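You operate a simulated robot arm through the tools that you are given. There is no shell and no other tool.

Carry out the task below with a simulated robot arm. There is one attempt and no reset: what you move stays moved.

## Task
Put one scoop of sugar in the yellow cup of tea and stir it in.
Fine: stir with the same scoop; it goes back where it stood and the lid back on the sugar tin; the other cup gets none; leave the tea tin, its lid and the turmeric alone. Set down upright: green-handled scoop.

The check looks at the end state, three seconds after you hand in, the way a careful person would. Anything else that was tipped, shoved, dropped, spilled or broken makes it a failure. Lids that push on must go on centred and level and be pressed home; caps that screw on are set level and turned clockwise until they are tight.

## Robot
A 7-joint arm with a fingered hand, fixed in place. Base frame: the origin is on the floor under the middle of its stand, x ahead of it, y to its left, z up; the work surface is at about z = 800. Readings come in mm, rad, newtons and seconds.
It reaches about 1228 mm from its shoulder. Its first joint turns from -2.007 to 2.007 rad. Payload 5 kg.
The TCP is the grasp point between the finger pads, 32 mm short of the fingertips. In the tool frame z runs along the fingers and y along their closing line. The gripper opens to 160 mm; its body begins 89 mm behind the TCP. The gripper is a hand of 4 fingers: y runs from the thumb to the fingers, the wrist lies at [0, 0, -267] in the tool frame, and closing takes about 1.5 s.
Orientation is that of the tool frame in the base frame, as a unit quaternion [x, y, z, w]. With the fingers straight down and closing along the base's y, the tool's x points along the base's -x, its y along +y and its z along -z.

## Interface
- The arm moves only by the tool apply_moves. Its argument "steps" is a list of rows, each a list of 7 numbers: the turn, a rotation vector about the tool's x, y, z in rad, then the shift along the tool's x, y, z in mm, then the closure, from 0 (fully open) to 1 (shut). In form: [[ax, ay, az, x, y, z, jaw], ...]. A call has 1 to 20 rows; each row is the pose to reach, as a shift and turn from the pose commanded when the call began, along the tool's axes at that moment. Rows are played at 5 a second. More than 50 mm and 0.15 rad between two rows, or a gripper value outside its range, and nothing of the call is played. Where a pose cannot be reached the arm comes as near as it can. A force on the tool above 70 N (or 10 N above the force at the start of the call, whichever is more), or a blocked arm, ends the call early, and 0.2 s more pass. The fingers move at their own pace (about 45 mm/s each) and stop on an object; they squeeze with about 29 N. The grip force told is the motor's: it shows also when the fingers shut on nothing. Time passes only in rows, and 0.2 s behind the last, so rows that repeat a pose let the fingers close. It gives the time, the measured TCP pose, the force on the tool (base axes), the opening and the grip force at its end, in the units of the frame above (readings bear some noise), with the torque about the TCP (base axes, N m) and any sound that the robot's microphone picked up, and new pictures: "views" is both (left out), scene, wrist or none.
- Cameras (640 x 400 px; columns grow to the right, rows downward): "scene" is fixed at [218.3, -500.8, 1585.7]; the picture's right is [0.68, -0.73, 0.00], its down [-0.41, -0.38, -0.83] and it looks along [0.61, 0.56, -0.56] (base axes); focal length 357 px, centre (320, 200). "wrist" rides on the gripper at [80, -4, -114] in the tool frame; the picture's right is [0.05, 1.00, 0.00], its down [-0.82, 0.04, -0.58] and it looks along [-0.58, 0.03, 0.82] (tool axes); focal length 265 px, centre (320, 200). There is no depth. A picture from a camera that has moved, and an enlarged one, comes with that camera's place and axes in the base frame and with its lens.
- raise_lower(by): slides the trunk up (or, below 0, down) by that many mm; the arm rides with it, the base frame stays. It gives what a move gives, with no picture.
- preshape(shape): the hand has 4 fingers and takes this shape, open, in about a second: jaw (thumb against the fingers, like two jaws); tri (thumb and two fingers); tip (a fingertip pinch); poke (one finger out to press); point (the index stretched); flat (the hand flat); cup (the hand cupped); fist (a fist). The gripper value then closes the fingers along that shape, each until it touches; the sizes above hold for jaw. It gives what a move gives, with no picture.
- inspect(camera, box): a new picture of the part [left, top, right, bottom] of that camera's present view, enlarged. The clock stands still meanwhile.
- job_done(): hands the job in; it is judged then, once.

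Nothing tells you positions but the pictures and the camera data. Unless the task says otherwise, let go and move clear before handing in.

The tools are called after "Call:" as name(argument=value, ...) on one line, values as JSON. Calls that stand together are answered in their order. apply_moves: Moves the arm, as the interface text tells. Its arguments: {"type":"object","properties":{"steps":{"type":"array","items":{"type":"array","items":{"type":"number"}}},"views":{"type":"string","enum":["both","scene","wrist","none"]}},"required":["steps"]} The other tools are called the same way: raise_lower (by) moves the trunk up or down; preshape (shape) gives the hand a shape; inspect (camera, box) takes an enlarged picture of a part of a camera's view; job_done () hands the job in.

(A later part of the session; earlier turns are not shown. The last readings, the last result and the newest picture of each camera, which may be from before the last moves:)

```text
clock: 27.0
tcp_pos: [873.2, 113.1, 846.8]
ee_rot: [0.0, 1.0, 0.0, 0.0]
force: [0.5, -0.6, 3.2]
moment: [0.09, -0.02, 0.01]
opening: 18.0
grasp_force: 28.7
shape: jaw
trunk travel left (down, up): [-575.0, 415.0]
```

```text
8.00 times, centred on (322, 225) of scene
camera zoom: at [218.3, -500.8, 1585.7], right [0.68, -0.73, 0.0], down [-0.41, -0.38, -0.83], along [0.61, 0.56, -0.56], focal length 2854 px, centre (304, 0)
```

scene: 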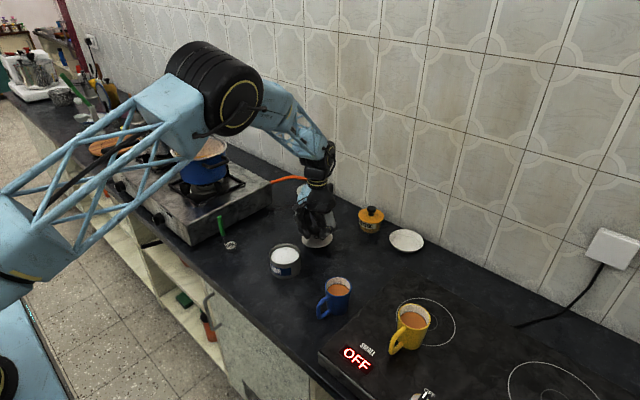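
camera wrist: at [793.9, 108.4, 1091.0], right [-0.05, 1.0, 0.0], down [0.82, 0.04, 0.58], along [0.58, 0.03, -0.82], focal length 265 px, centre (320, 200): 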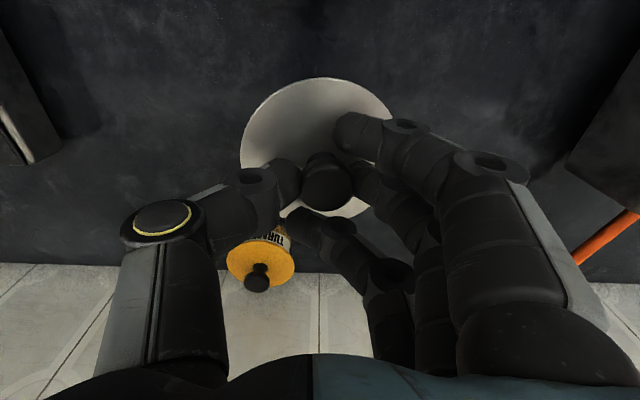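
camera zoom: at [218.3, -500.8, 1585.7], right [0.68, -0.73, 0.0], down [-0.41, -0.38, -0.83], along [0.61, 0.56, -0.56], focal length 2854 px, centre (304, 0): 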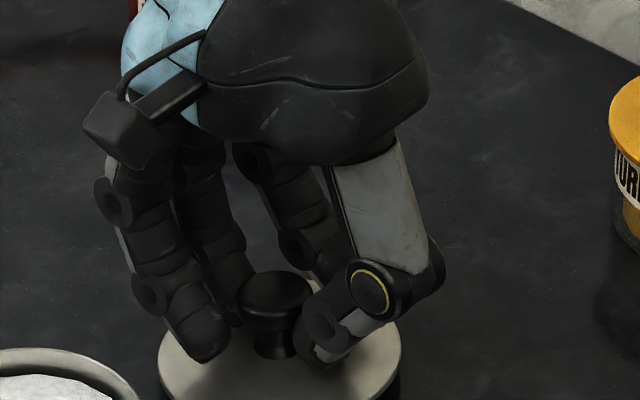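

First contact with the counter (fz 3 N). I'll ease down 1.5 mm and open the fingers gradually.

Call:
apply_moves(steps=[[0, 0, 0, 0, 0, 1.5, 1], [0, 0, 0, 0, 0, 1.5, 0.85], [0, 0, 0, 0, 0, 1.5, 0.8], [0, 0, 0, 0, 0, 1.5, 0.75], [0, 0, 0, 0, 0, 1.5, 0.65], [0, 0, 0, 0, 0, 1.5, 0.55], [0, 0, 0, 0, 0, 1.5, 0.5], [0, 0, 0, 0, 0, 1.5, 0.5]], views="both")

Call:
inspect(camera="scene", box=[270, 190, 366, 260])

Call:
inspect(camera="wrist", box=[200, 50, 440, 200])

```text
clock: 28.8
tcp_pos: [873.1, 113.8, 844.5]
ee_rot: [0.0, 1.0, 0.0, 0.0]
force: [0.2, 1.1, 0.1]
moment: [0.02, 0.0, -0.02]
opening: 79.1
grasp_force: 0.0
shape: jaw
trunk travel left (down, up): [-575.0, 415.0]
camera wrist: at [793.1, 109.2, 959.7], right [-0.05, 1.0, 0.0], down [0.82, 0.04, 0.58], along [0.58, 0.03, -0.82], focal length 265 px, centre (320, 200)
```

scene: 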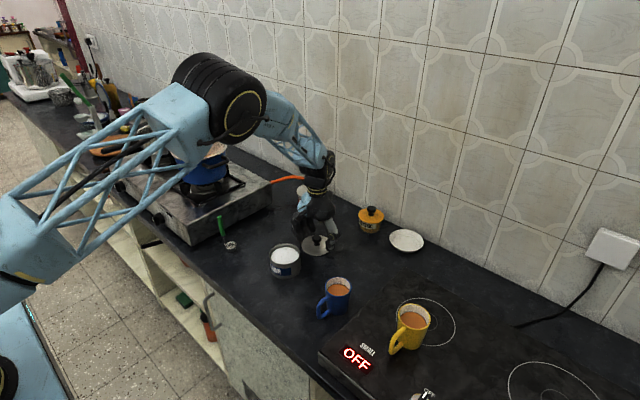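
wrist: 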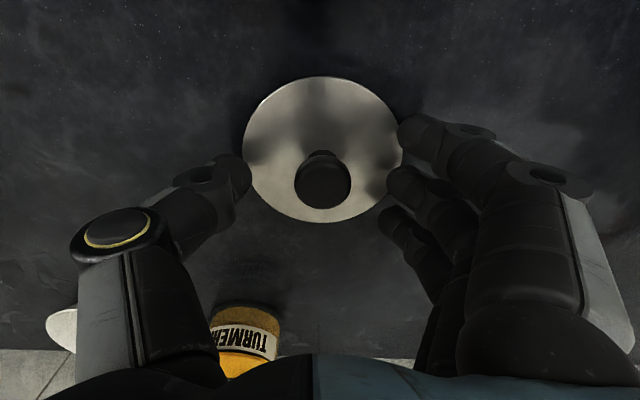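

```text
5.71 times, centred on (318, 225) of scene
camera zoom: at [218.3, -500.8, 1585.7], right [0.68, -0.73, 0.0], down [-0.41, -0.38, -0.83], along [0.61, 0.56, -0.56], focal length 2038 px, centre (331, 57)
```

zoom: 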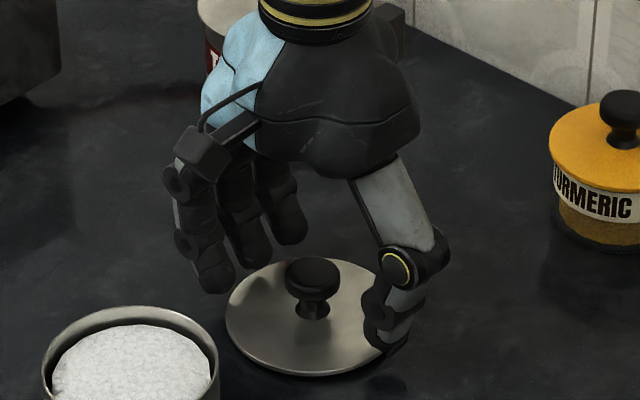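

```text
2.67 times, centred on (320, 125) of wrist
camera zoom: at [793.1, 109.2, 959.7], right [-0.05, 1.0, 0.0], down [0.82, 0.04, 0.58], along [0.58, 0.03, -0.82], focal length 708 px, centre (320, 400)
```

zoom: 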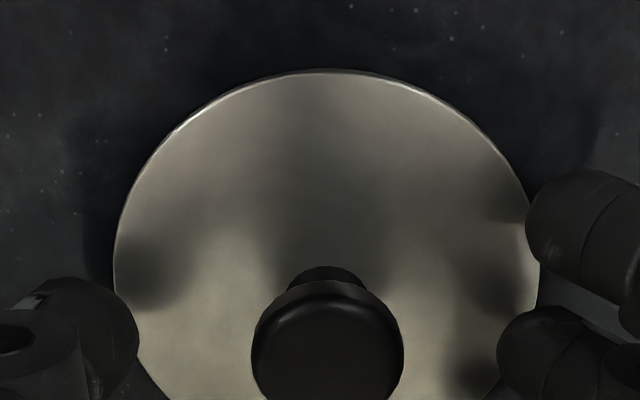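

The lid lies flat on the counter at about (873,115). I'll rise and travel to above the green-handled scoop at about (651,309).

Call:
apply_moves(steps=[[0, 0, 0, 0, 0, -40, 0.5], [0, 0, 0, 0, 0, -80, 0.5], [0, 0, 0, 0, 0, -120, 0.5], [0, 0, 0, 10, 10, -160, 0.5], [0, 0, 0, 40, 35, -175, 0.5], [0, 0, 0, 72, 63, -185, 0.5], [0, 0, 0, 104, 91, -185, 0.5], [0, 0, 0, 136, 119, -185, 0.5], [0, 0, 0, 168, 147, -185, 0.5], [0, 0, 0, 200, 175, -185, 0.5], [0, 0, 0, 222, 194, -185, 0.5], [0, 0, 0, 222, 194, -185, 0.5]], views="both")

Call:
inspect(camera="wrist", box=[200, 30, 440, 180])

Call:
inspect(camera="scene", box=[180, 170, 380, 300])

```text
clock: 31.4
tcp_pos: [650.6, 308.8, 1029.2]
ee_rot: [0.0, 1.0, -0.001, -0.001]
force: [-0.2, -0.6, -0.2]
moment: [-0.04, 0.0, -0.03]
opening: 79.3
grasp_force: 0.0
shape: jaw
trunk travel left (down, up): [-575.0, 415.0]
camera wrist: at [571.0, 303.8, 1144.8], right [-0.05, 1.0, 0.0], down [0.82, 0.04, 0.58], along [0.58, 0.03, -0.82], focal length 265 px, centre (320, 200)
```

scene: 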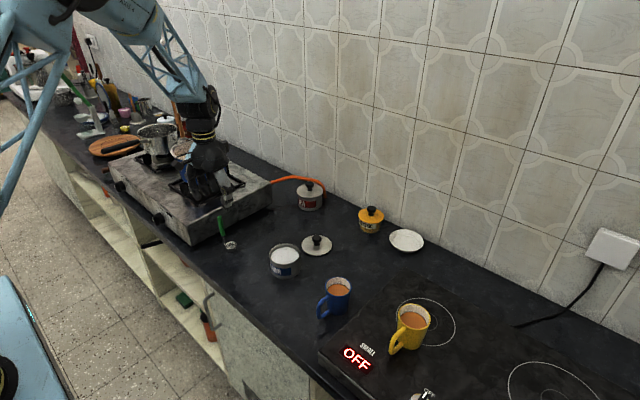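
wrist: 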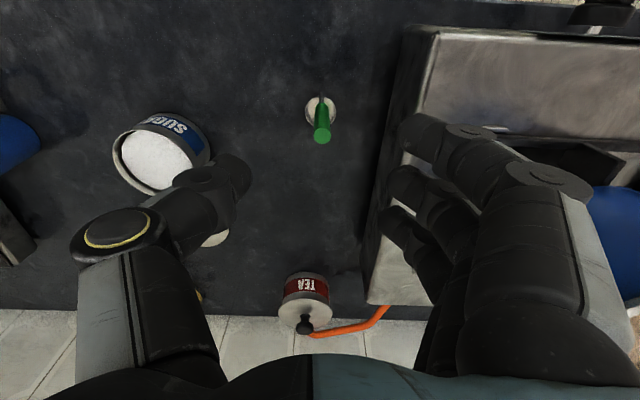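

```text
2.67 times, centred on (320, 105) of wrist
camera zoom: at [571.0, 303.8, 1144.8], right [-0.05, 1.0, 0.0], down [0.82, 0.04, 0.58], along [0.58, 0.03, -0.82], focal length 708 px, centre (320, 453)
```

zoom: 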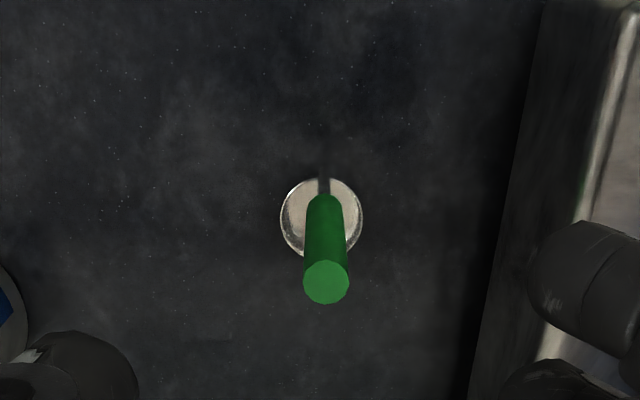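

```text
3.08 times, centred on (280, 235) of scene
camera zoom: at [218.3, -500.8, 1585.7], right [0.68, -0.73, 0.0], down [-0.41, -0.38, -0.83], along [0.61, 0.56, -0.56], focal length 1098 px, centre (443, 92)
```

zoom: 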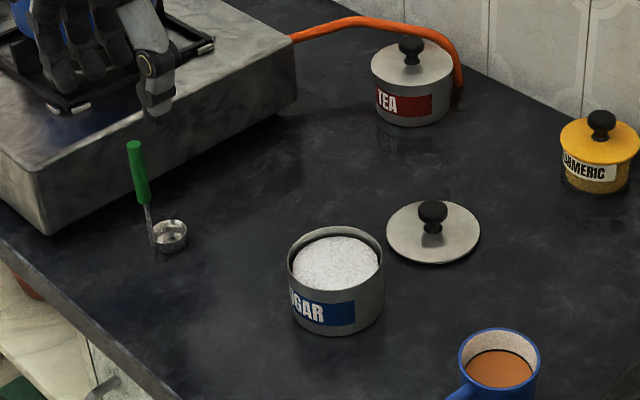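

The handle is vertical at about (651.5,310.6), its top near z≈937. I'll align and descend so the pads surround the green grip, then check before closing.

Call:
apply_moves(steps=[[0, 0, 0, -1, 2, 30, 0.5], [0, 0, 0, -1, 2, 60, 0.5], [0, 0, 0, -1, 2, 85, 0.5], [0, 0, 0, -1, 2, 105, 0.5], [0, 0, 0, -1, 2, 110, 0.5], [0, 0, 0, -1, 2, 110, 0.5]], views="both")

Call:
inspect(camera="wrist", box=[200, 80, 440, 230])

Call:
inspect(camera="scene", box=[180, 180, 300, 270])

```text
clock: 32.8
tcp_pos: [652.1, 309.2, 919.6]
ee_rot: [0.0, 1.0, 0.0, 0.0]
force: [0.0, -0.2, -0.4]
moment: [-0.01, 0.04, -0.01]
opening: 79.0
grasp_force: 0.1
shape: jaw
trunk travel left (down, up): [-575.0, 415.0]
camera wrist: at [572.4, 305.4, 1035.0], right [-0.05, 1.0, 0.0], down [0.82, 0.04, 0.58], along [0.58, 0.03, -0.82], focal length 265 px, centre (320, 200)
```

scene: 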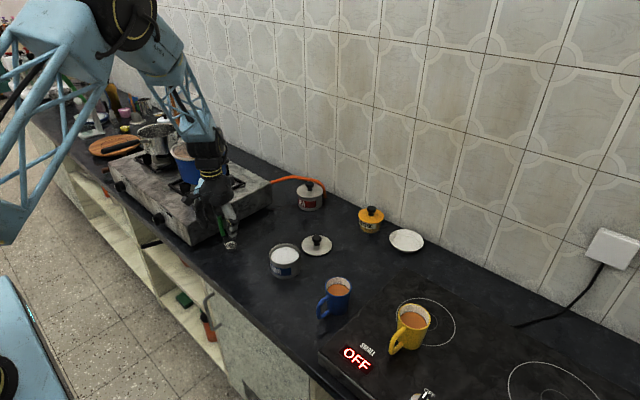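
wrist: 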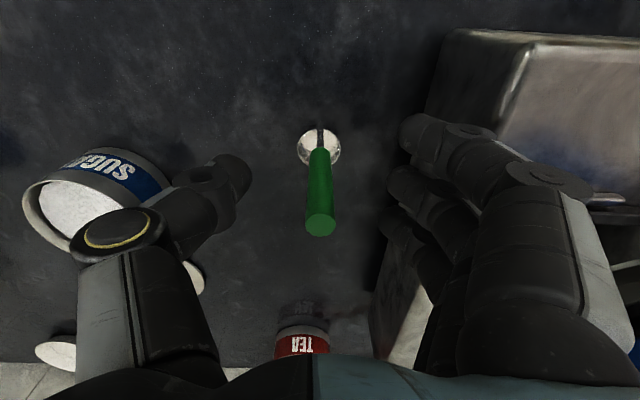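

```text
2.67 times, centred on (320, 155) of wrist
camera zoom: at [572.4, 305.4, 1035.0], right [-0.05, 1.0, 0.0], down [0.82, 0.04, 0.58], along [0.58, 0.03, -0.82], focal length 708 px, centre (320, 320)
```

zoom: 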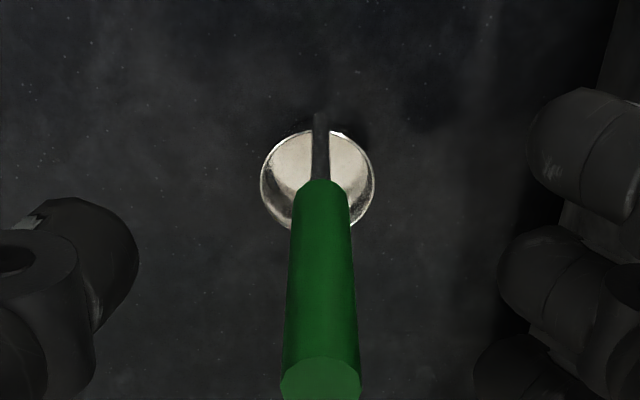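

```text
4.44 times, centred on (240, 225) of scene
camera zoom: at [218.3, -500.8, 1585.7], right [0.68, -0.73, 0.0], down [-0.41, -0.38, -0.83], along [0.61, 0.56, -0.56], focal length 1586 px, centre (676, 89)
```

zoom: 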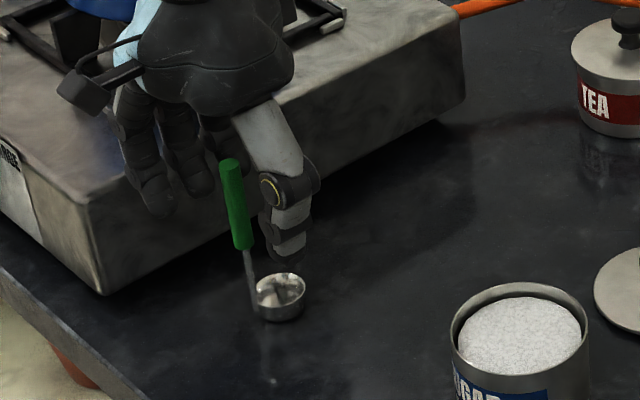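

The handle is well centred between thumb and middle finger (pose recorded: wrist camera at (572.4,305.4,1035.0)). Closing now.

Call:
apply_moves(steps=[[0, 0, 0, 0, 0, 0, 0.65], [0, 0, 0, 0, 0, 0, 0.75], [0, 0, 0, 0, 0, 0, 0.85], [0, 0, 0, 0, 0, 0, 1], [0, 0, 0, 0, 0, 0, 1], [0, 0, 0, 0, 0, 0, 1], [0, 0, 0, 0, 0, 0, 1], [0, 0, 0, 0, 0, 0, 1]], views="both")

Call:
inspect(camera="wrist", box=[200, 80, 440, 230])

Call:
inspect(camera="scene", box=[180, 180, 300, 270])

```text
clock: 34.6
tcp_pos: [651.7, 310.2, 920.7]
ee_rot: [0.0, 1.0, 0.0, 0.0]
force: [0.4, 0.1, 0.2]
moment: [0.02, 0.01, 0.0]
opening: 0.0
grasp_force: 28.5
shape: jaw
trunk travel left (down, up): [-575.0, 415.0]
camera wrist: at [572.4, 305.4, 1035.1], right [-0.05, 1.0, 0.0], down [0.82, 0.04, 0.58], along [0.58, 0.03, -0.82], focal length 265 px, centre (320, 200)
```

scene: 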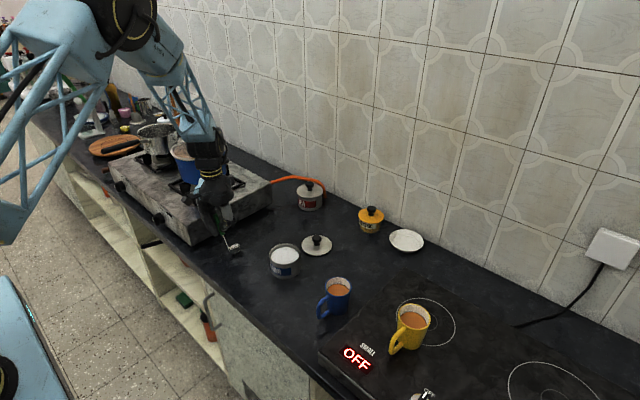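
wrist: 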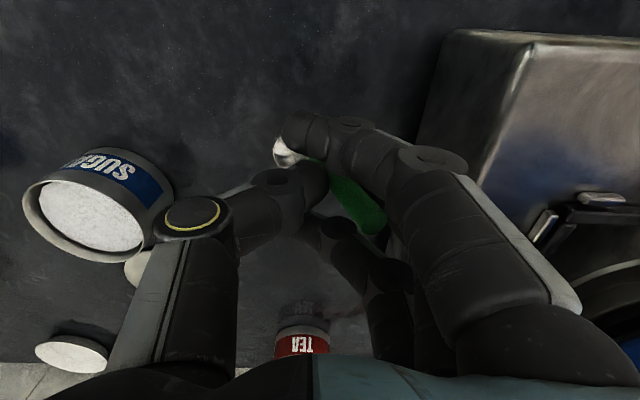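

```text
2.67 times, centred on (320, 155) of wrist
camera zoom: at [572.4, 305.4, 1035.1], right [-0.05, 1.0, 0.0], down [0.82, 0.04, 0.58], along [0.58, 0.03, -0.82], focal length 708 px, centre (320, 320)
```

zoom: 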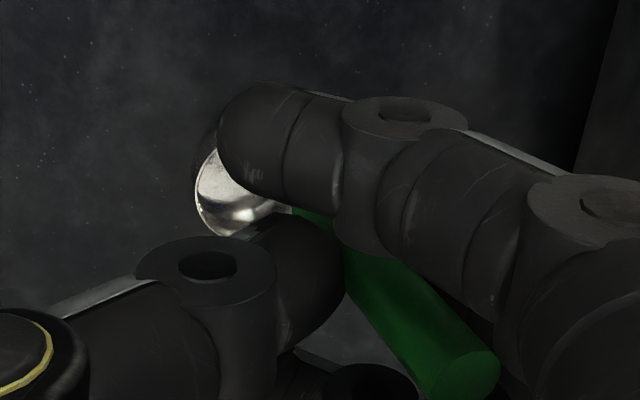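

```text
4.44 times, centred on (240, 225) of scene
camera zoom: at [218.3, -500.8, 1585.7], right [0.68, -0.73, 0.0], down [-0.41, -0.38, -0.83], along [0.61, 0.56, -0.56], focal length 1586 px, centre (676, 89)
```

zoom: 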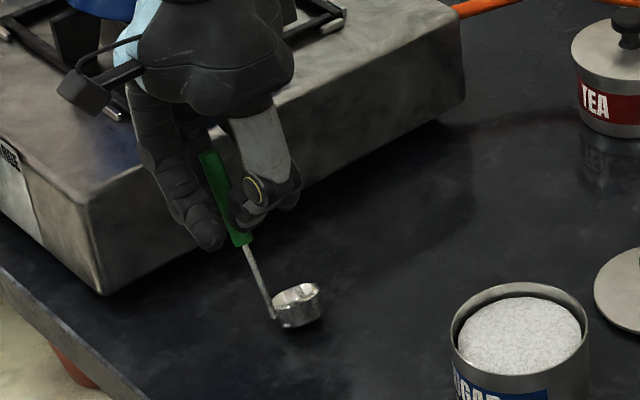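

Closing let the handle slide into the notch between two fingers, so the scoop now leans about 22° in the hand (bowl toward −y). The grip seems firm, so I'll lift it straight up and tilt the hand to bring the scoop upright.

Call:
apply_moves(steps=[[0, 0, 0, 0, 0, -10, 1], [0, 0, 0, 0, 0, -25, 1], [0, 0, 0, 0, 0, -45, 1], [0, 0, 0, 0, 0, -70, 1], [0, 0, 0, 0, 0, -70, 1]], views="both")

Call:
inspect(camera="scene", box=[180, 170, 300, 260])

Call:
inspect(camera="wrist", box=[200, 80, 440, 230])

```text
clock: 35.8
tcp_pos: [653.6, 308.8, 991.5]
ee_rot: [0.0, 1.0, 0.0, 0.0]
force: [0.1, 0.1, -1.0]
moment: [0.02, -0.01, -0.02]
opening: 0.0
grasp_force: 28.6
shape: jaw
trunk travel left (down, up): [-575.0, 415.0]
camera wrist: at [572.9, 305.4, 1105.5], right [-0.05, 1.0, 0.0], down [0.82, 0.04, 0.58], along [0.58, 0.03, -0.82], focal length 265 px, centre (320, 200)
```

scene: 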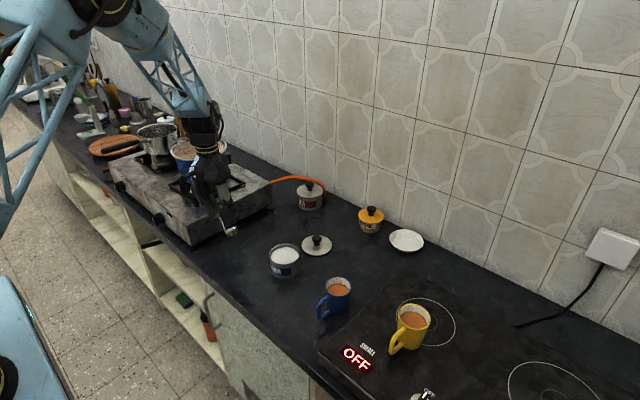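
wrist: 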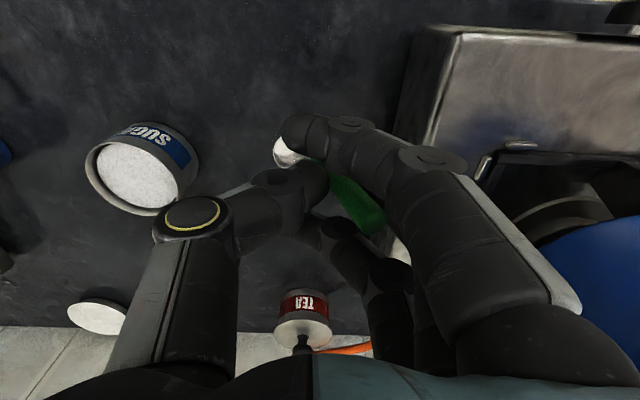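

```text
4.44 times, centred on (240, 215) of scene
camera zoom: at [218.3, -500.8, 1585.7], right [0.68, -0.73, 0.0], down [-0.41, -0.38, -0.83], along [0.61, 0.56, -0.56], focal length 1586 px, centre (676, 133)
```

zoom: 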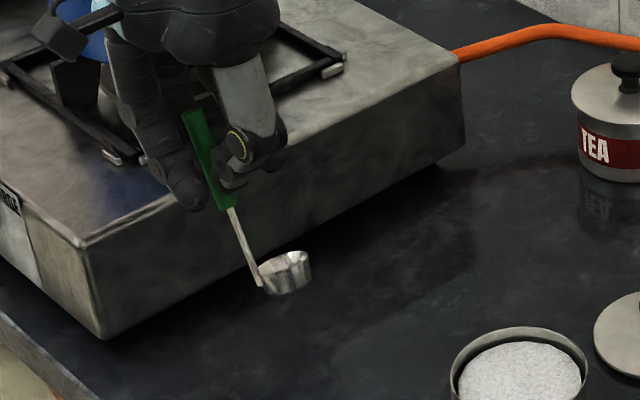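

```text
2.67 times, centred on (320, 155) of wrist
camera zoom: at [572.9, 305.4, 1105.5], right [-0.05, 1.0, 0.0], down [0.82, 0.04, 0.58], along [0.58, 0.03, -0.82], focal length 708 px, centre (320, 320)
```

zoom: 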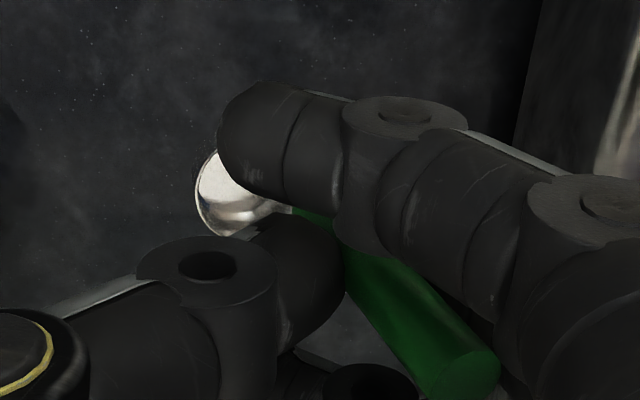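

The scoop is rigidly held. Now I'll rotate the hand about its x axis by about −0.39 rad to upright the scoop.

Call:
apply_moves(steps=[[-0.1, 0, 0, 0, 0, -5, 1], [-0.2, 0, 0, 0, 0, -10, 1], [-0.3, 0, 0, 0, 0, -10, 1], [-0.39, 0, 0, 0, 0, -10, 1], [-0.39, 0, 0, 0, 0, -10, 1]], views="both")

Call:
inspect(camera="scene", box=[180, 170, 300, 260])

Call:
inspect(camera="wrist", box=[200, 80, 440, 230])

```text
clock: 37.0
tcp_pos: [652.9, 309.5, 1000.6]
ee_rot: [0.0, 0.981, 0.194, 0.0]
force: [0.1, 0.9, -0.2]
moment: [-0.02, -0.01, -0.01]
opening: 0.0
grasp_force: 29.0
shape: jaw
trunk travel left (down, up): [-575.0, 415.0]
camera wrist: at [572.3, 262.7, 1104.8], right [-0.05, 0.92, 0.38], down [0.82, -0.18, 0.55], along [0.58, 0.34, -0.74], focal length 265 px, centre (320, 200)
```

scene: 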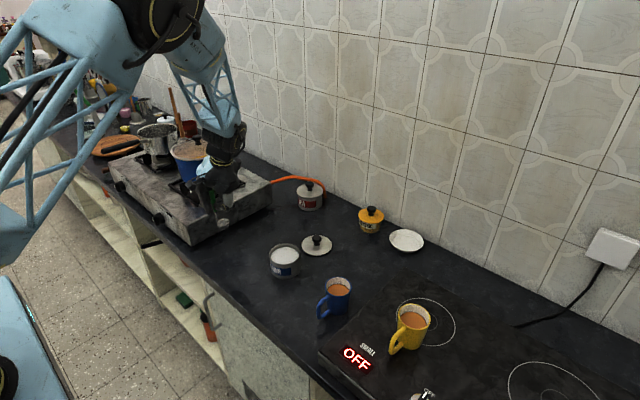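
wrist: 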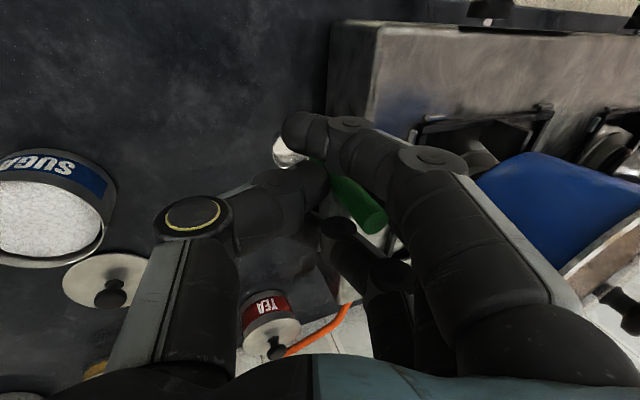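

```text
4.44 times, centred on (240, 215) of scene
camera zoom: at [218.3, -500.8, 1585.7], right [0.68, -0.73, 0.0], down [-0.41, -0.38, -0.83], along [0.61, 0.56, -0.56], focal length 1586 px, centre (676, 133)
```

zoom: 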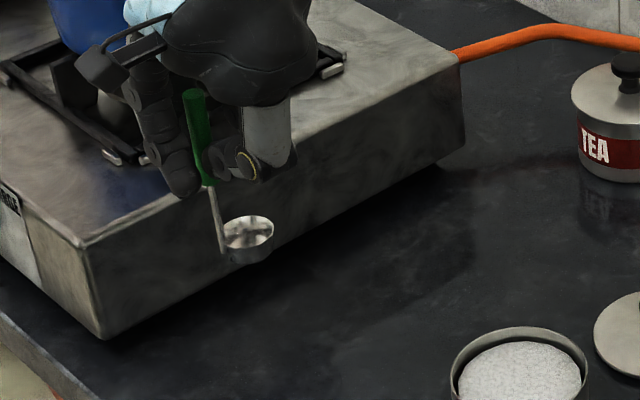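

```text
2.67 times, centred on (320, 155) of wrist
camera zoom: at [572.3, 262.7, 1104.8], right [-0.05, 0.92, 0.38], down [0.82, -0.18, 0.55], along [0.58, 0.34, -0.74], focal length 708 px, centre (320, 320)
```

zoom: 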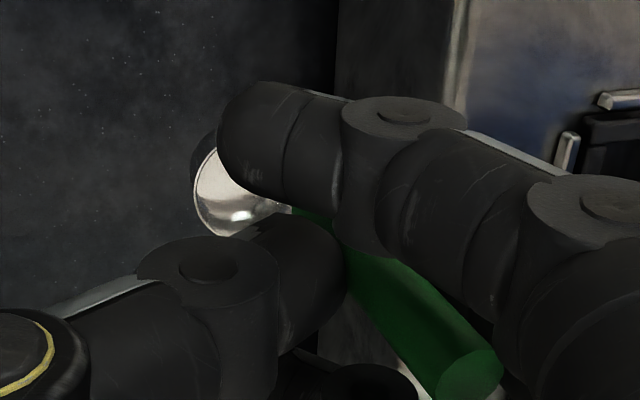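

The scoop now looks nearly vertical. I'll zoom in to measure any remaining tilt.

Call:
inspect(camera="scene", box=[210, 185, 250, 235])

Call:
inspect(camera="wrist", box=[260, 100, 400, 240])

```text
8.00 times, centred on (230, 210) of scene
camera zoom: at [218.3, -500.8, 1585.7], right [0.68, -0.73, 0.0], down [-0.41, -0.38, -0.83], along [0.61, 0.56, -0.56], focal length 2854 px, centre (1040, 120)
```

zoom: 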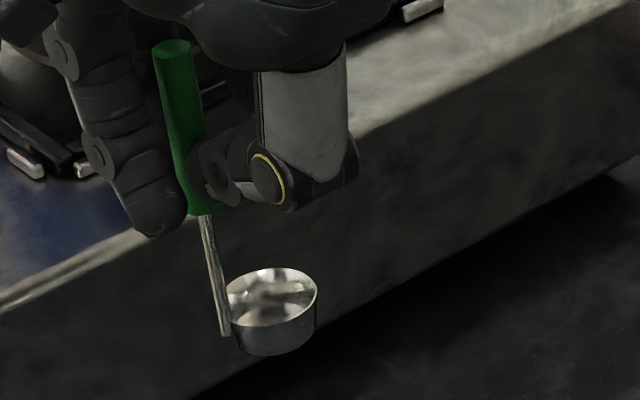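

```text
2.86 times, centred on (330, 170) of wrist
camera zoom: at [572.3, 262.7, 1104.8], right [-0.05, 0.92, 0.38], down [0.82, -0.18, 0.55], along [0.58, 0.34, -0.74], focal length 758 px, centre (291, 286)
```

zoom: 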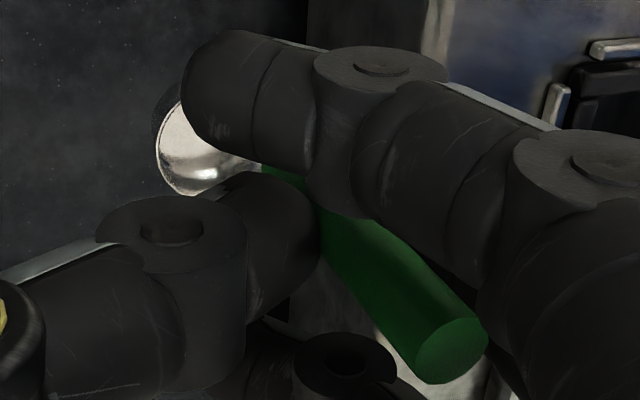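

The scoop is upright within about 1–2°, bowl bottom about 111 mm below the TCP and bowl centre about (+14,+9) from it. I'll carry it over to the sugar tin at (730,114).

Call:
apply_moves(steps=[[0, 0, 0, -10, -30, -14, 1], [0, 0, 0, -21, -61, -29, 1], [0, 0, 0, -32, -92, -43, 1], [0, 0, 0, -43, -123, -58, 1], [0, 0, 0, -54, -155, -73, 1], [0, 0, 0, -63.4, -185, -86.8, 1], [0, 0, 0, -63.4, -185, -86.8, 1], [0, 0, 0, -63.4, -185, -86.8, 1]], views="both")

Call:
inspect(camera="scene", box=[240, 200, 330, 290])

Call:
inspect(camera="wrist", box=[200, 60, 440, 230])

```text
clock: 38.8
tcp_pos: [716.0, 105.5, 1010.5]
ee_rot: [0.0, 0.981, 0.193, -0.001]
force: [0.8, -0.1, -0.3]
moment: [-0.02, 0.01, 0.0]
opening: 0.0
grasp_force: 28.6
shape: jaw
trunk travel left (down, up): [-575.0, 415.0]
camera wrist: at [635.6, 57.9, 1115.2], right [-0.05, 0.92, 0.38], down [0.82, -0.18, 0.55], along [0.58, 0.34, -0.74], focal length 265 px, centre (320, 200)
```

scene: 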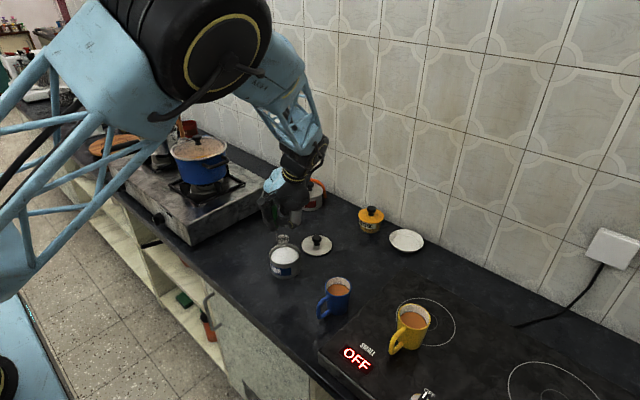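
wrist: 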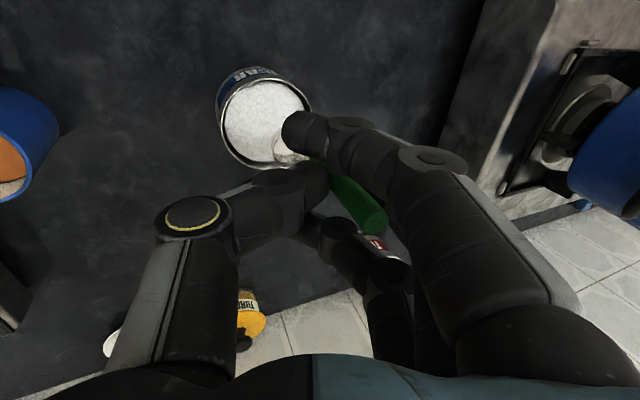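

```text
4.44 times, centred on (285, 245) of scene
camera zoom: at [218.3, -500.8, 1585.7], right [0.68, -0.73, 0.0], down [-0.41, -0.38, -0.83], along [0.61, 0.56, -0.56], focal length 1586 px, centre (476, 0)
```

zoom: 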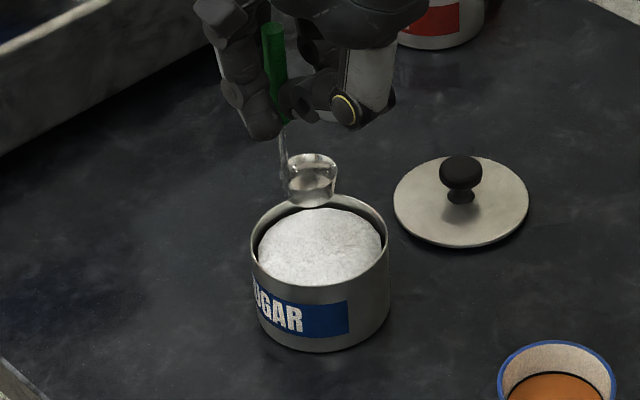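

```text
2.35 times, centred on (320, 145) of wrist
camera zoom: at [635.6, 57.9, 1115.2], right [-0.05, 0.92, 0.38], down [0.82, -0.18, 0.55], along [0.58, 0.34, -0.74], focal length 624 px, centre (320, 329)
```

zoom: 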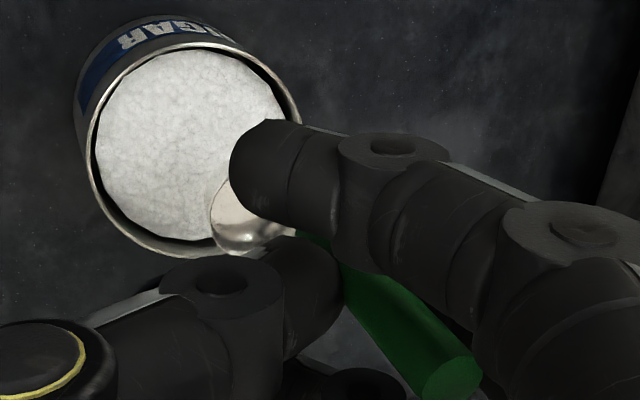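

Triangulating from both cameras suggests I over-rotated by about 4.5°. I'll correct the tilt by +0.08 rad and recentre the bowl over the tin.

Call:
apply_moves(steps=[[0.04, 0, 0, 3, -1, -0.5, 1], [0.08, 0, 0, 6, -2.2, -0.9, 1], [0.08, 0, 0, 6, -2.2, -0.9, 1]], views="wrist")

Call:
inspect(camera="scene", box=[255, 200, 319, 280])

Call:
inspect(camera="wrist", box=[220, 70, 380, 190])

```text
clock: 39.6
tcp_pos: [709.4, 103.4, 1010.6]
ee_rot: [0.0, 0.988, 0.154, 0.0]
force: [-0.5, -0.4, 0.0]
moment: [-0.03, 0.0, 0.01]
opening: 0.0
grasp_force: 29.3
shape: jaw
trunk travel left (down, up): [-575.0, 415.0]
camera wrist: at [629.5, 64.2, 1118.2], right [-0.05, 0.95, 0.3], down [0.82, -0.14, 0.56], along [0.58, 0.28, -0.77], focal length 265 px, centre (320, 200)
```

wrist: 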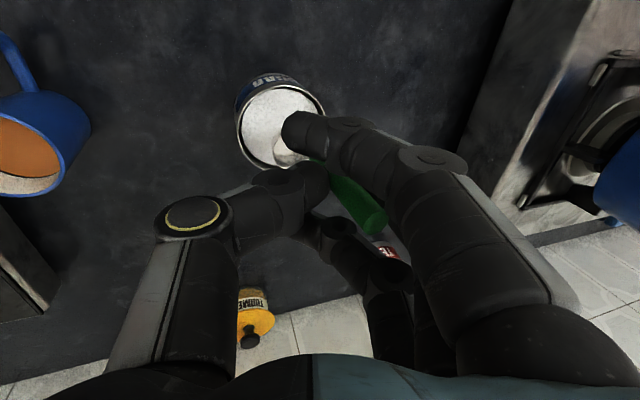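

```text
5.00 times, centred on (287, 240) of scene
camera zoom: at [218.3, -500.8, 1585.7], right [0.68, -0.73, 0.0], down [-0.41, -0.38, -0.83], along [0.61, 0.56, -0.56], focal length 1784 px, centre (485, 0)
```

zoom: 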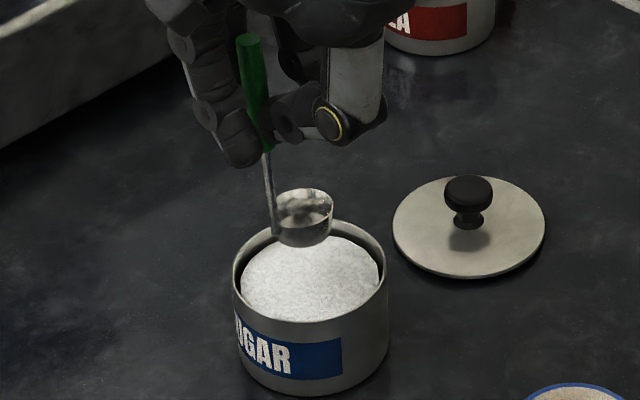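

```text
3.33 times, centred on (300, 130) of wrist
camera zoom: at [629.5, 64.2, 1118.2], right [-0.05, 0.95, 0.3], down [0.82, -0.14, 0.56], along [0.58, 0.28, -0.77], focal length 885 px, centre (387, 433)
```

zoom: 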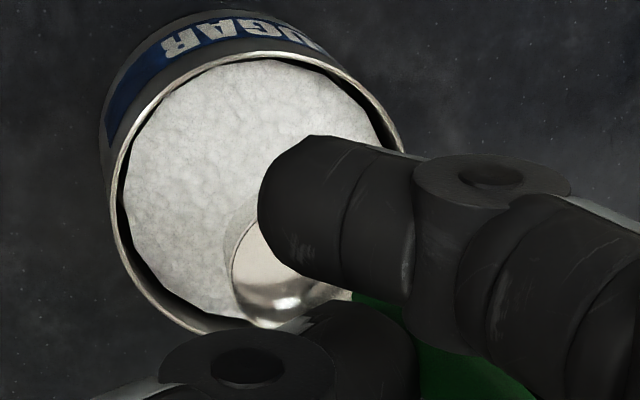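

The bowl is over the tin centre within a few mm. I'll fine-tune the tilt by −0.04 rad and lower 30 mm to just above the sugar.

Call:
apply_moves(steps=[[-0.02, 0, 0, 0, -3, 9.5, 1], [-0.04, 0, 0, 0, -6.1, 19, 1], [-0.04, 0, 0, 0, -9.15, 28.6, 1], [-0.04, 0, 0, 0, -9.15, 28.6, 1]], views="wrist")

Call:
inspect(camera="scene", box=[255, 210, 319, 290])

Call:
inspect(camera="wrist", box=[220, 70, 380, 190])

```text
clock: 40.6
tcp_pos: [710.0, 102.0, 980.7]
ee_rot: [0.0, 0.985, 0.175, 0.0]
force: [-0.2, 0.7, -0.1]
moment: [0.02, -0.02, -0.01]
opening: 0.0
grasp_force: 29.4
shape: jaw
trunk travel left (down, up): [-575.0, 415.0]
camera wrist: at [629.9, 59.7, 1086.2], right [-0.05, 0.94, 0.34], down [0.82, -0.16, 0.56], along [0.58, 0.31, -0.76], focal length 265 px, centre (320, 200)
```

wrist: 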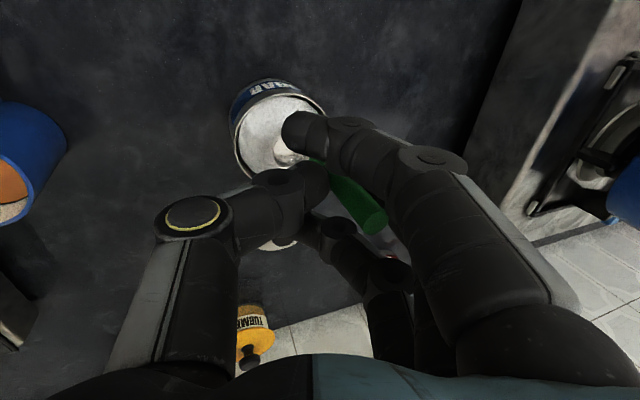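

```text
5.00 times, centred on (287, 250) of scene
camera zoom: at [218.3, -500.8, 1585.7], right [0.68, -0.73, 0.0], down [-0.41, -0.38, -0.83], along [0.61, 0.56, -0.56], focal length 1784 px, centre (485, -50)
```

zoom: 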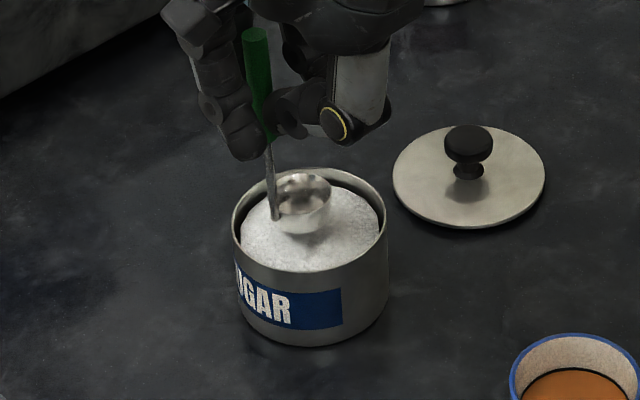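

```text
3.33 times, centred on (300, 130) of wrist
camera zoom: at [629.9, 59.7, 1086.2], right [-0.05, 0.94, 0.34], down [0.82, -0.16, 0.56], along [0.58, 0.31, -0.76], focal length 885 px, centre (387, 433)
```

zoom: 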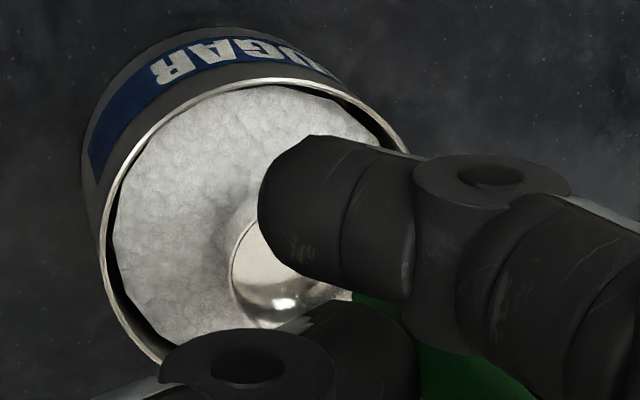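

The bowl is just above the sugar. I'll lower it in small steps, watching force and pictures.

Call:
apply_moves(steps=[[0, 0, 0, 0, -1.7, 4.7, 1], [0, 0, 0, 0, -3.4, 9.4, 1], [0, 0, 0, 0, -3.4, 9.4, 1]], views="none")

Call:
inspect(camera="scene", box=[255, 210, 319, 290])

Call:
apply_moves(steps=[[0, 0, 0, 0, -1.7, 4.7, 1], [0, 0, 0, 0, -3.4, 9.4, 1], [0, 0, 0, 0, -3.4, 9.4, 1]], views="none")

Call:
inspect(camera="scene", box=[255, 210, 319, 290])

Call:
inspect(camera="wrist", box=[220, 70, 380, 190])

```text
clock: 41.4
tcp_pos: [709.7, 102.8, 968.9]
ee_rot: [0.0, 0.985, 0.174, 0.0]
force: [-0.1, -1.0, -0.7]
moment: [0.02, -0.02, -0.01]
opening: 0.0
grasp_force: 29.0
shape: jaw
trunk travel left (down, up): [-575.0, 415.0]
```

```text
5.00 times, centred on (287, 250) of scene
camera zoom: at [218.3, -500.8, 1585.7], right [0.68, -0.73, 0.0], down [-0.41, -0.38, -0.83], along [0.61, 0.56, -0.56], focal length 1784 px, centre (485, -50)
```

zoom: 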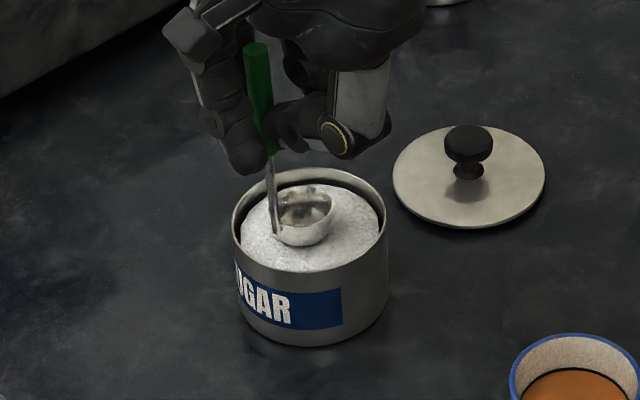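

```text
clock: 42.2
tcp_pos: [709.2, 103.1, 960.7]
ee_rot: [0.0, 0.985, 0.174, 0.0]
force: [0.9, -0.7, -0.2]
moment: [-0.01, 0.0, 0.02]
opening: 0.0
grasp_force: 29.1
shape: jaw
trunk travel left (down, up): [-575.0, 415.0]
```

```text
5.00 times, centred on (287, 250) of scene
camera zoom: at [218.3, -500.8, 1585.7], right [0.68, -0.73, 0.0], down [-0.41, -0.38, -0.83], along [0.61, 0.56, -0.56], focal length 1784 px, centre (485, -50)
```

zoom: 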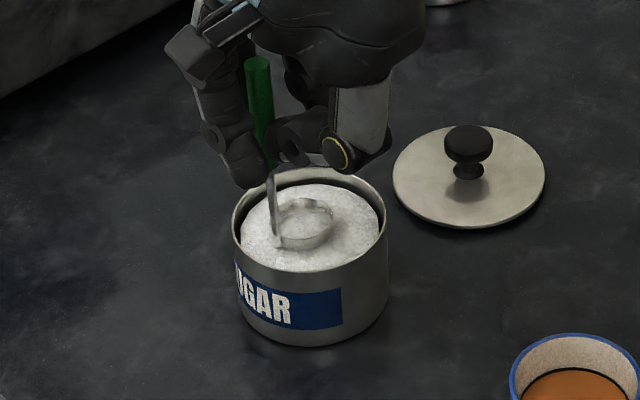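

```text
3.33 times, centred on (300, 130) of wrist
camera zoom: at [629.9, 59.9, 1066.2], right [-0.05, 0.94, 0.34], down [0.82, -0.16, 0.56], along [0.58, 0.31, -0.76], focal length 885 px, centre (387, 433)
```

zoom: 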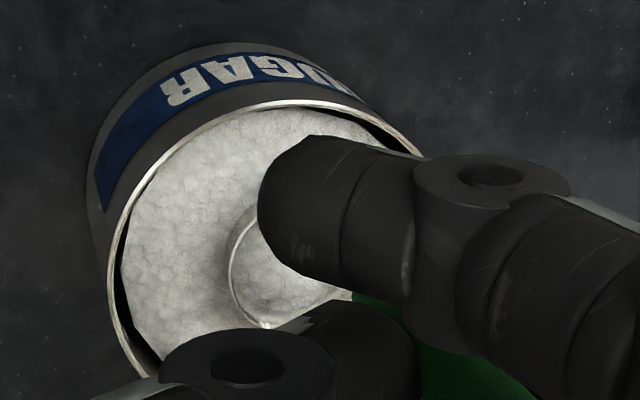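

The bowl rim is almost level with the sugar surface and there is no resistance. I'll go 10 mm deeper, sweep a little, and check before lifting.

Call:
apply_moves(steps=[[0, 0, 0, 0, -1.7, 4.7, 1], [0, 0, 0, 0, -3.4, 9.4, 1], [0, 0, 0, 3, -3.4, 9.4, 1], [0, 0, 0, 6, -3.4, 9.4, 1], [0, 0, 0, 3, -3.4, 9.4, 1], [0, 0, 0, 0, -3.4, 9.4, 1], [0, 0, 0, -4, -3.4, 9.4, 1], [0, 0, 0, -8, -3.4, 9.4, 1], [0, 0, 0, -8, -3.4, 9.4, 1]], views="none")

Call:
inspect(camera="scene", box=[255, 210, 319, 290])

Call:
inspect(camera="wrist", box=[220, 70, 380, 190])

```text
clock: 44.2
tcp_pos: [716.9, 103.0, 950.0]
ee_rot: [0.0, 0.985, 0.174, 0.0]
force: [0.7, -0.4, -0.7]
moment: [0.0, 0.01, -0.02]
opening: 0.0
grasp_force: 28.7
shape: jaw
trunk travel left (down, up): [-575.0, 415.0]
```

```text
5.00 times, centred on (287, 250) of scene
camera zoom: at [218.3, -500.8, 1585.7], right [0.68, -0.73, 0.0], down [-0.41, -0.38, -0.83], along [0.61, 0.56, -0.56], focal length 1784 px, centre (485, -50)
```

zoom: 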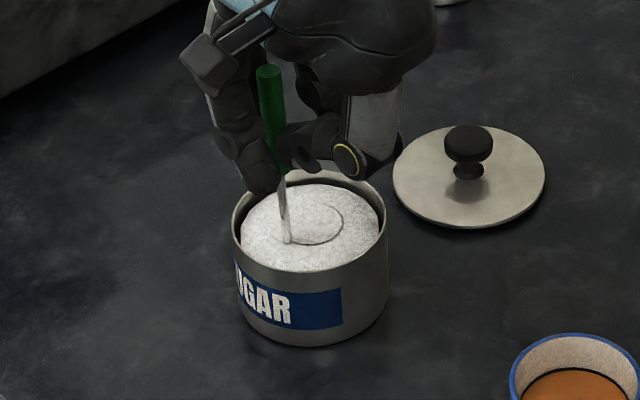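

```text
3.33 times, centred on (300, 130) of wrist
camera zoom: at [637.7, 60.0, 1056.7], right [-0.05, 0.94, 0.34], down [0.82, -0.16, 0.56], along [0.58, 0.31, -0.76], focal length 885 px, centre (387, 433)
```

zoom: 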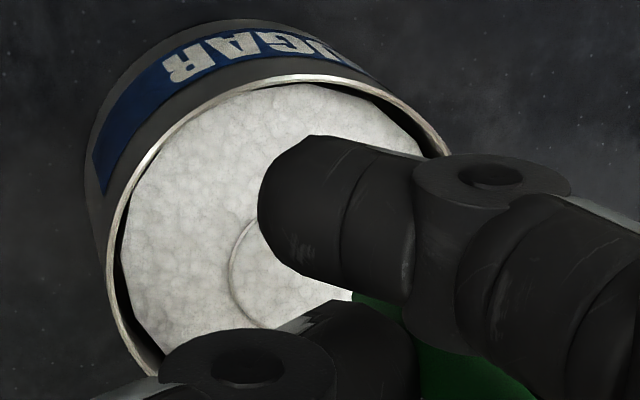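

The bowl is submerged and looks full. Lifting straight up slowly.

Call:
apply_moves(steps=[[0, 0, 0, 0, 2, -5.6, 1], [0, 0, 0, 0, 5.1, -14, 1], [0, 0, 0, 0, 8.6, -23.5, 1], [0, 0, 0, 0, 12, -33, 1], [0, 0, 0, 0, 16.5, -45, 1], [0, 0, 0, 0, 20.6, -56.4, 1], [0, 0, 0, 0, 20.6, -56.4, 1]], views="both")

Call:
inspect(camera="scene", box=[255, 200, 319, 280])

Call:
inspect(camera="wrist", box=[220, 70, 380, 190])

```text
clock: 45.8
tcp_pos: [717.4, 103.4, 1009.6]
ee_rot: [0.0, 0.985, 0.174, 0.0]
force: [-0.4, -0.4, -1.4]
moment: [-0.03, -0.01, 0.04]
opening: 0.3
grasp_force: 29.1
shape: jaw
trunk travel left (down, up): [-575.0, 415.0]
camera wrist: at [637.9, 60.4, 1116.3], right [-0.05, 0.94, 0.34], down [0.82, -0.16, 0.56], along [0.58, 0.31, -0.76], focal length 265 px, centre (320, 200)
```

scene: 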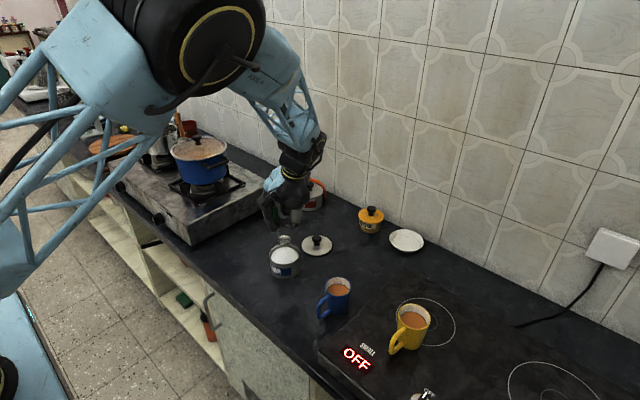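
wrist: 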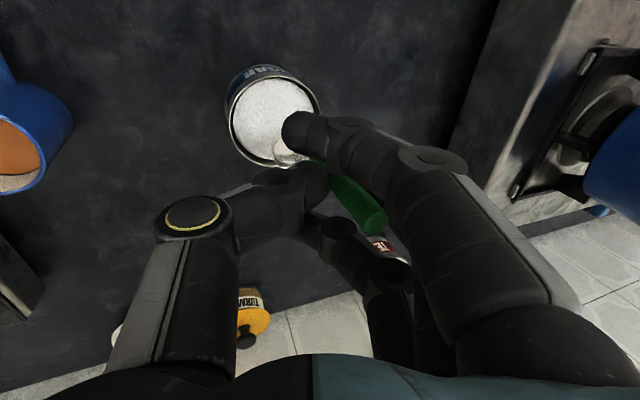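

```text
5.00 times, centred on (287, 240) of scene
camera zoom: at [218.3, -500.8, 1585.7], right [0.68, -0.73, 0.0], down [-0.41, -0.38, -0.83], along [0.61, 0.56, -0.56], focal length 1784 px, centre (485, 0)
```

zoom: 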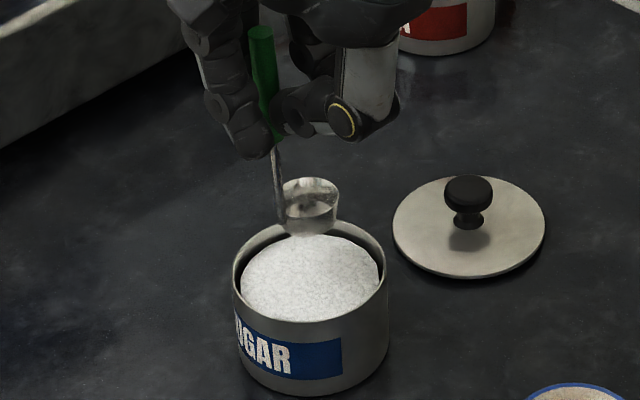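

```text
3.33 times, centred on (300, 130) of wrist
camera zoom: at [637.9, 60.4, 1116.3], right [-0.05, 0.94, 0.34], down [0.82, -0.16, 0.56], along [0.58, 0.31, -0.76], focal length 885 px, centre (387, 433)
```

zoom: 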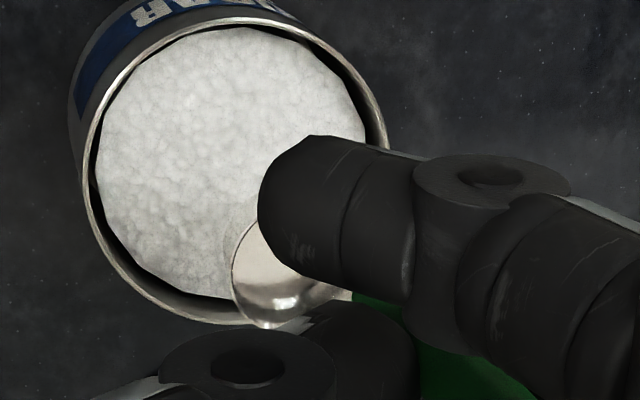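

The bowl looks empty after a straight dip. I'll zoom in closely to be sure.

Call:
inspect(camera="scene", box=[275, 222, 307, 252])

Call:
inspect(camera="wrist", box=[265, 120, 325, 180])

```text
13.33 times, centred on (291, 237) of scene
camera zoom: at [218.3, -500.8, 1585.7], right [0.68, -0.73, 0.0], down [-0.41, -0.38, -0.83], along [0.61, 0.56, -0.56], focal length 4757 px, centre (707, -293)
```

zoom: 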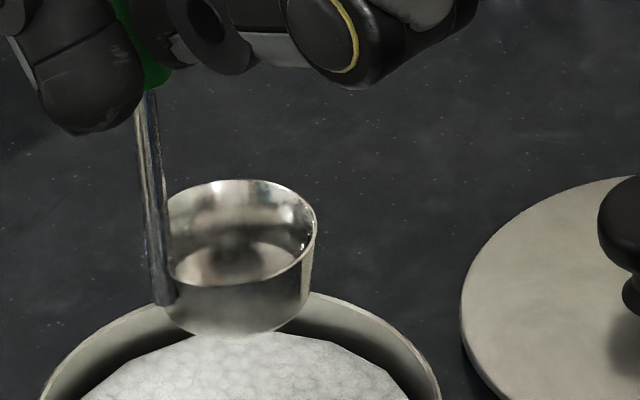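

```text
6.67 times, centred on (295, 150) of wrist
camera zoom: at [637.9, 60.4, 1116.3], right [-0.05, 0.94, 0.34], down [0.82, -0.16, 0.56], along [0.58, 0.31, -0.76], focal length 1769 px, centre (487, 533)
```

zoom: 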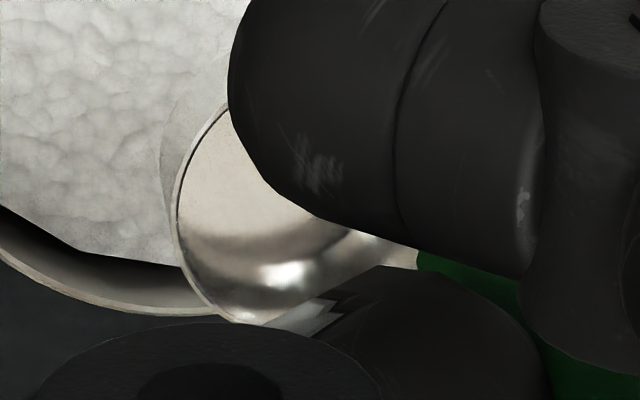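

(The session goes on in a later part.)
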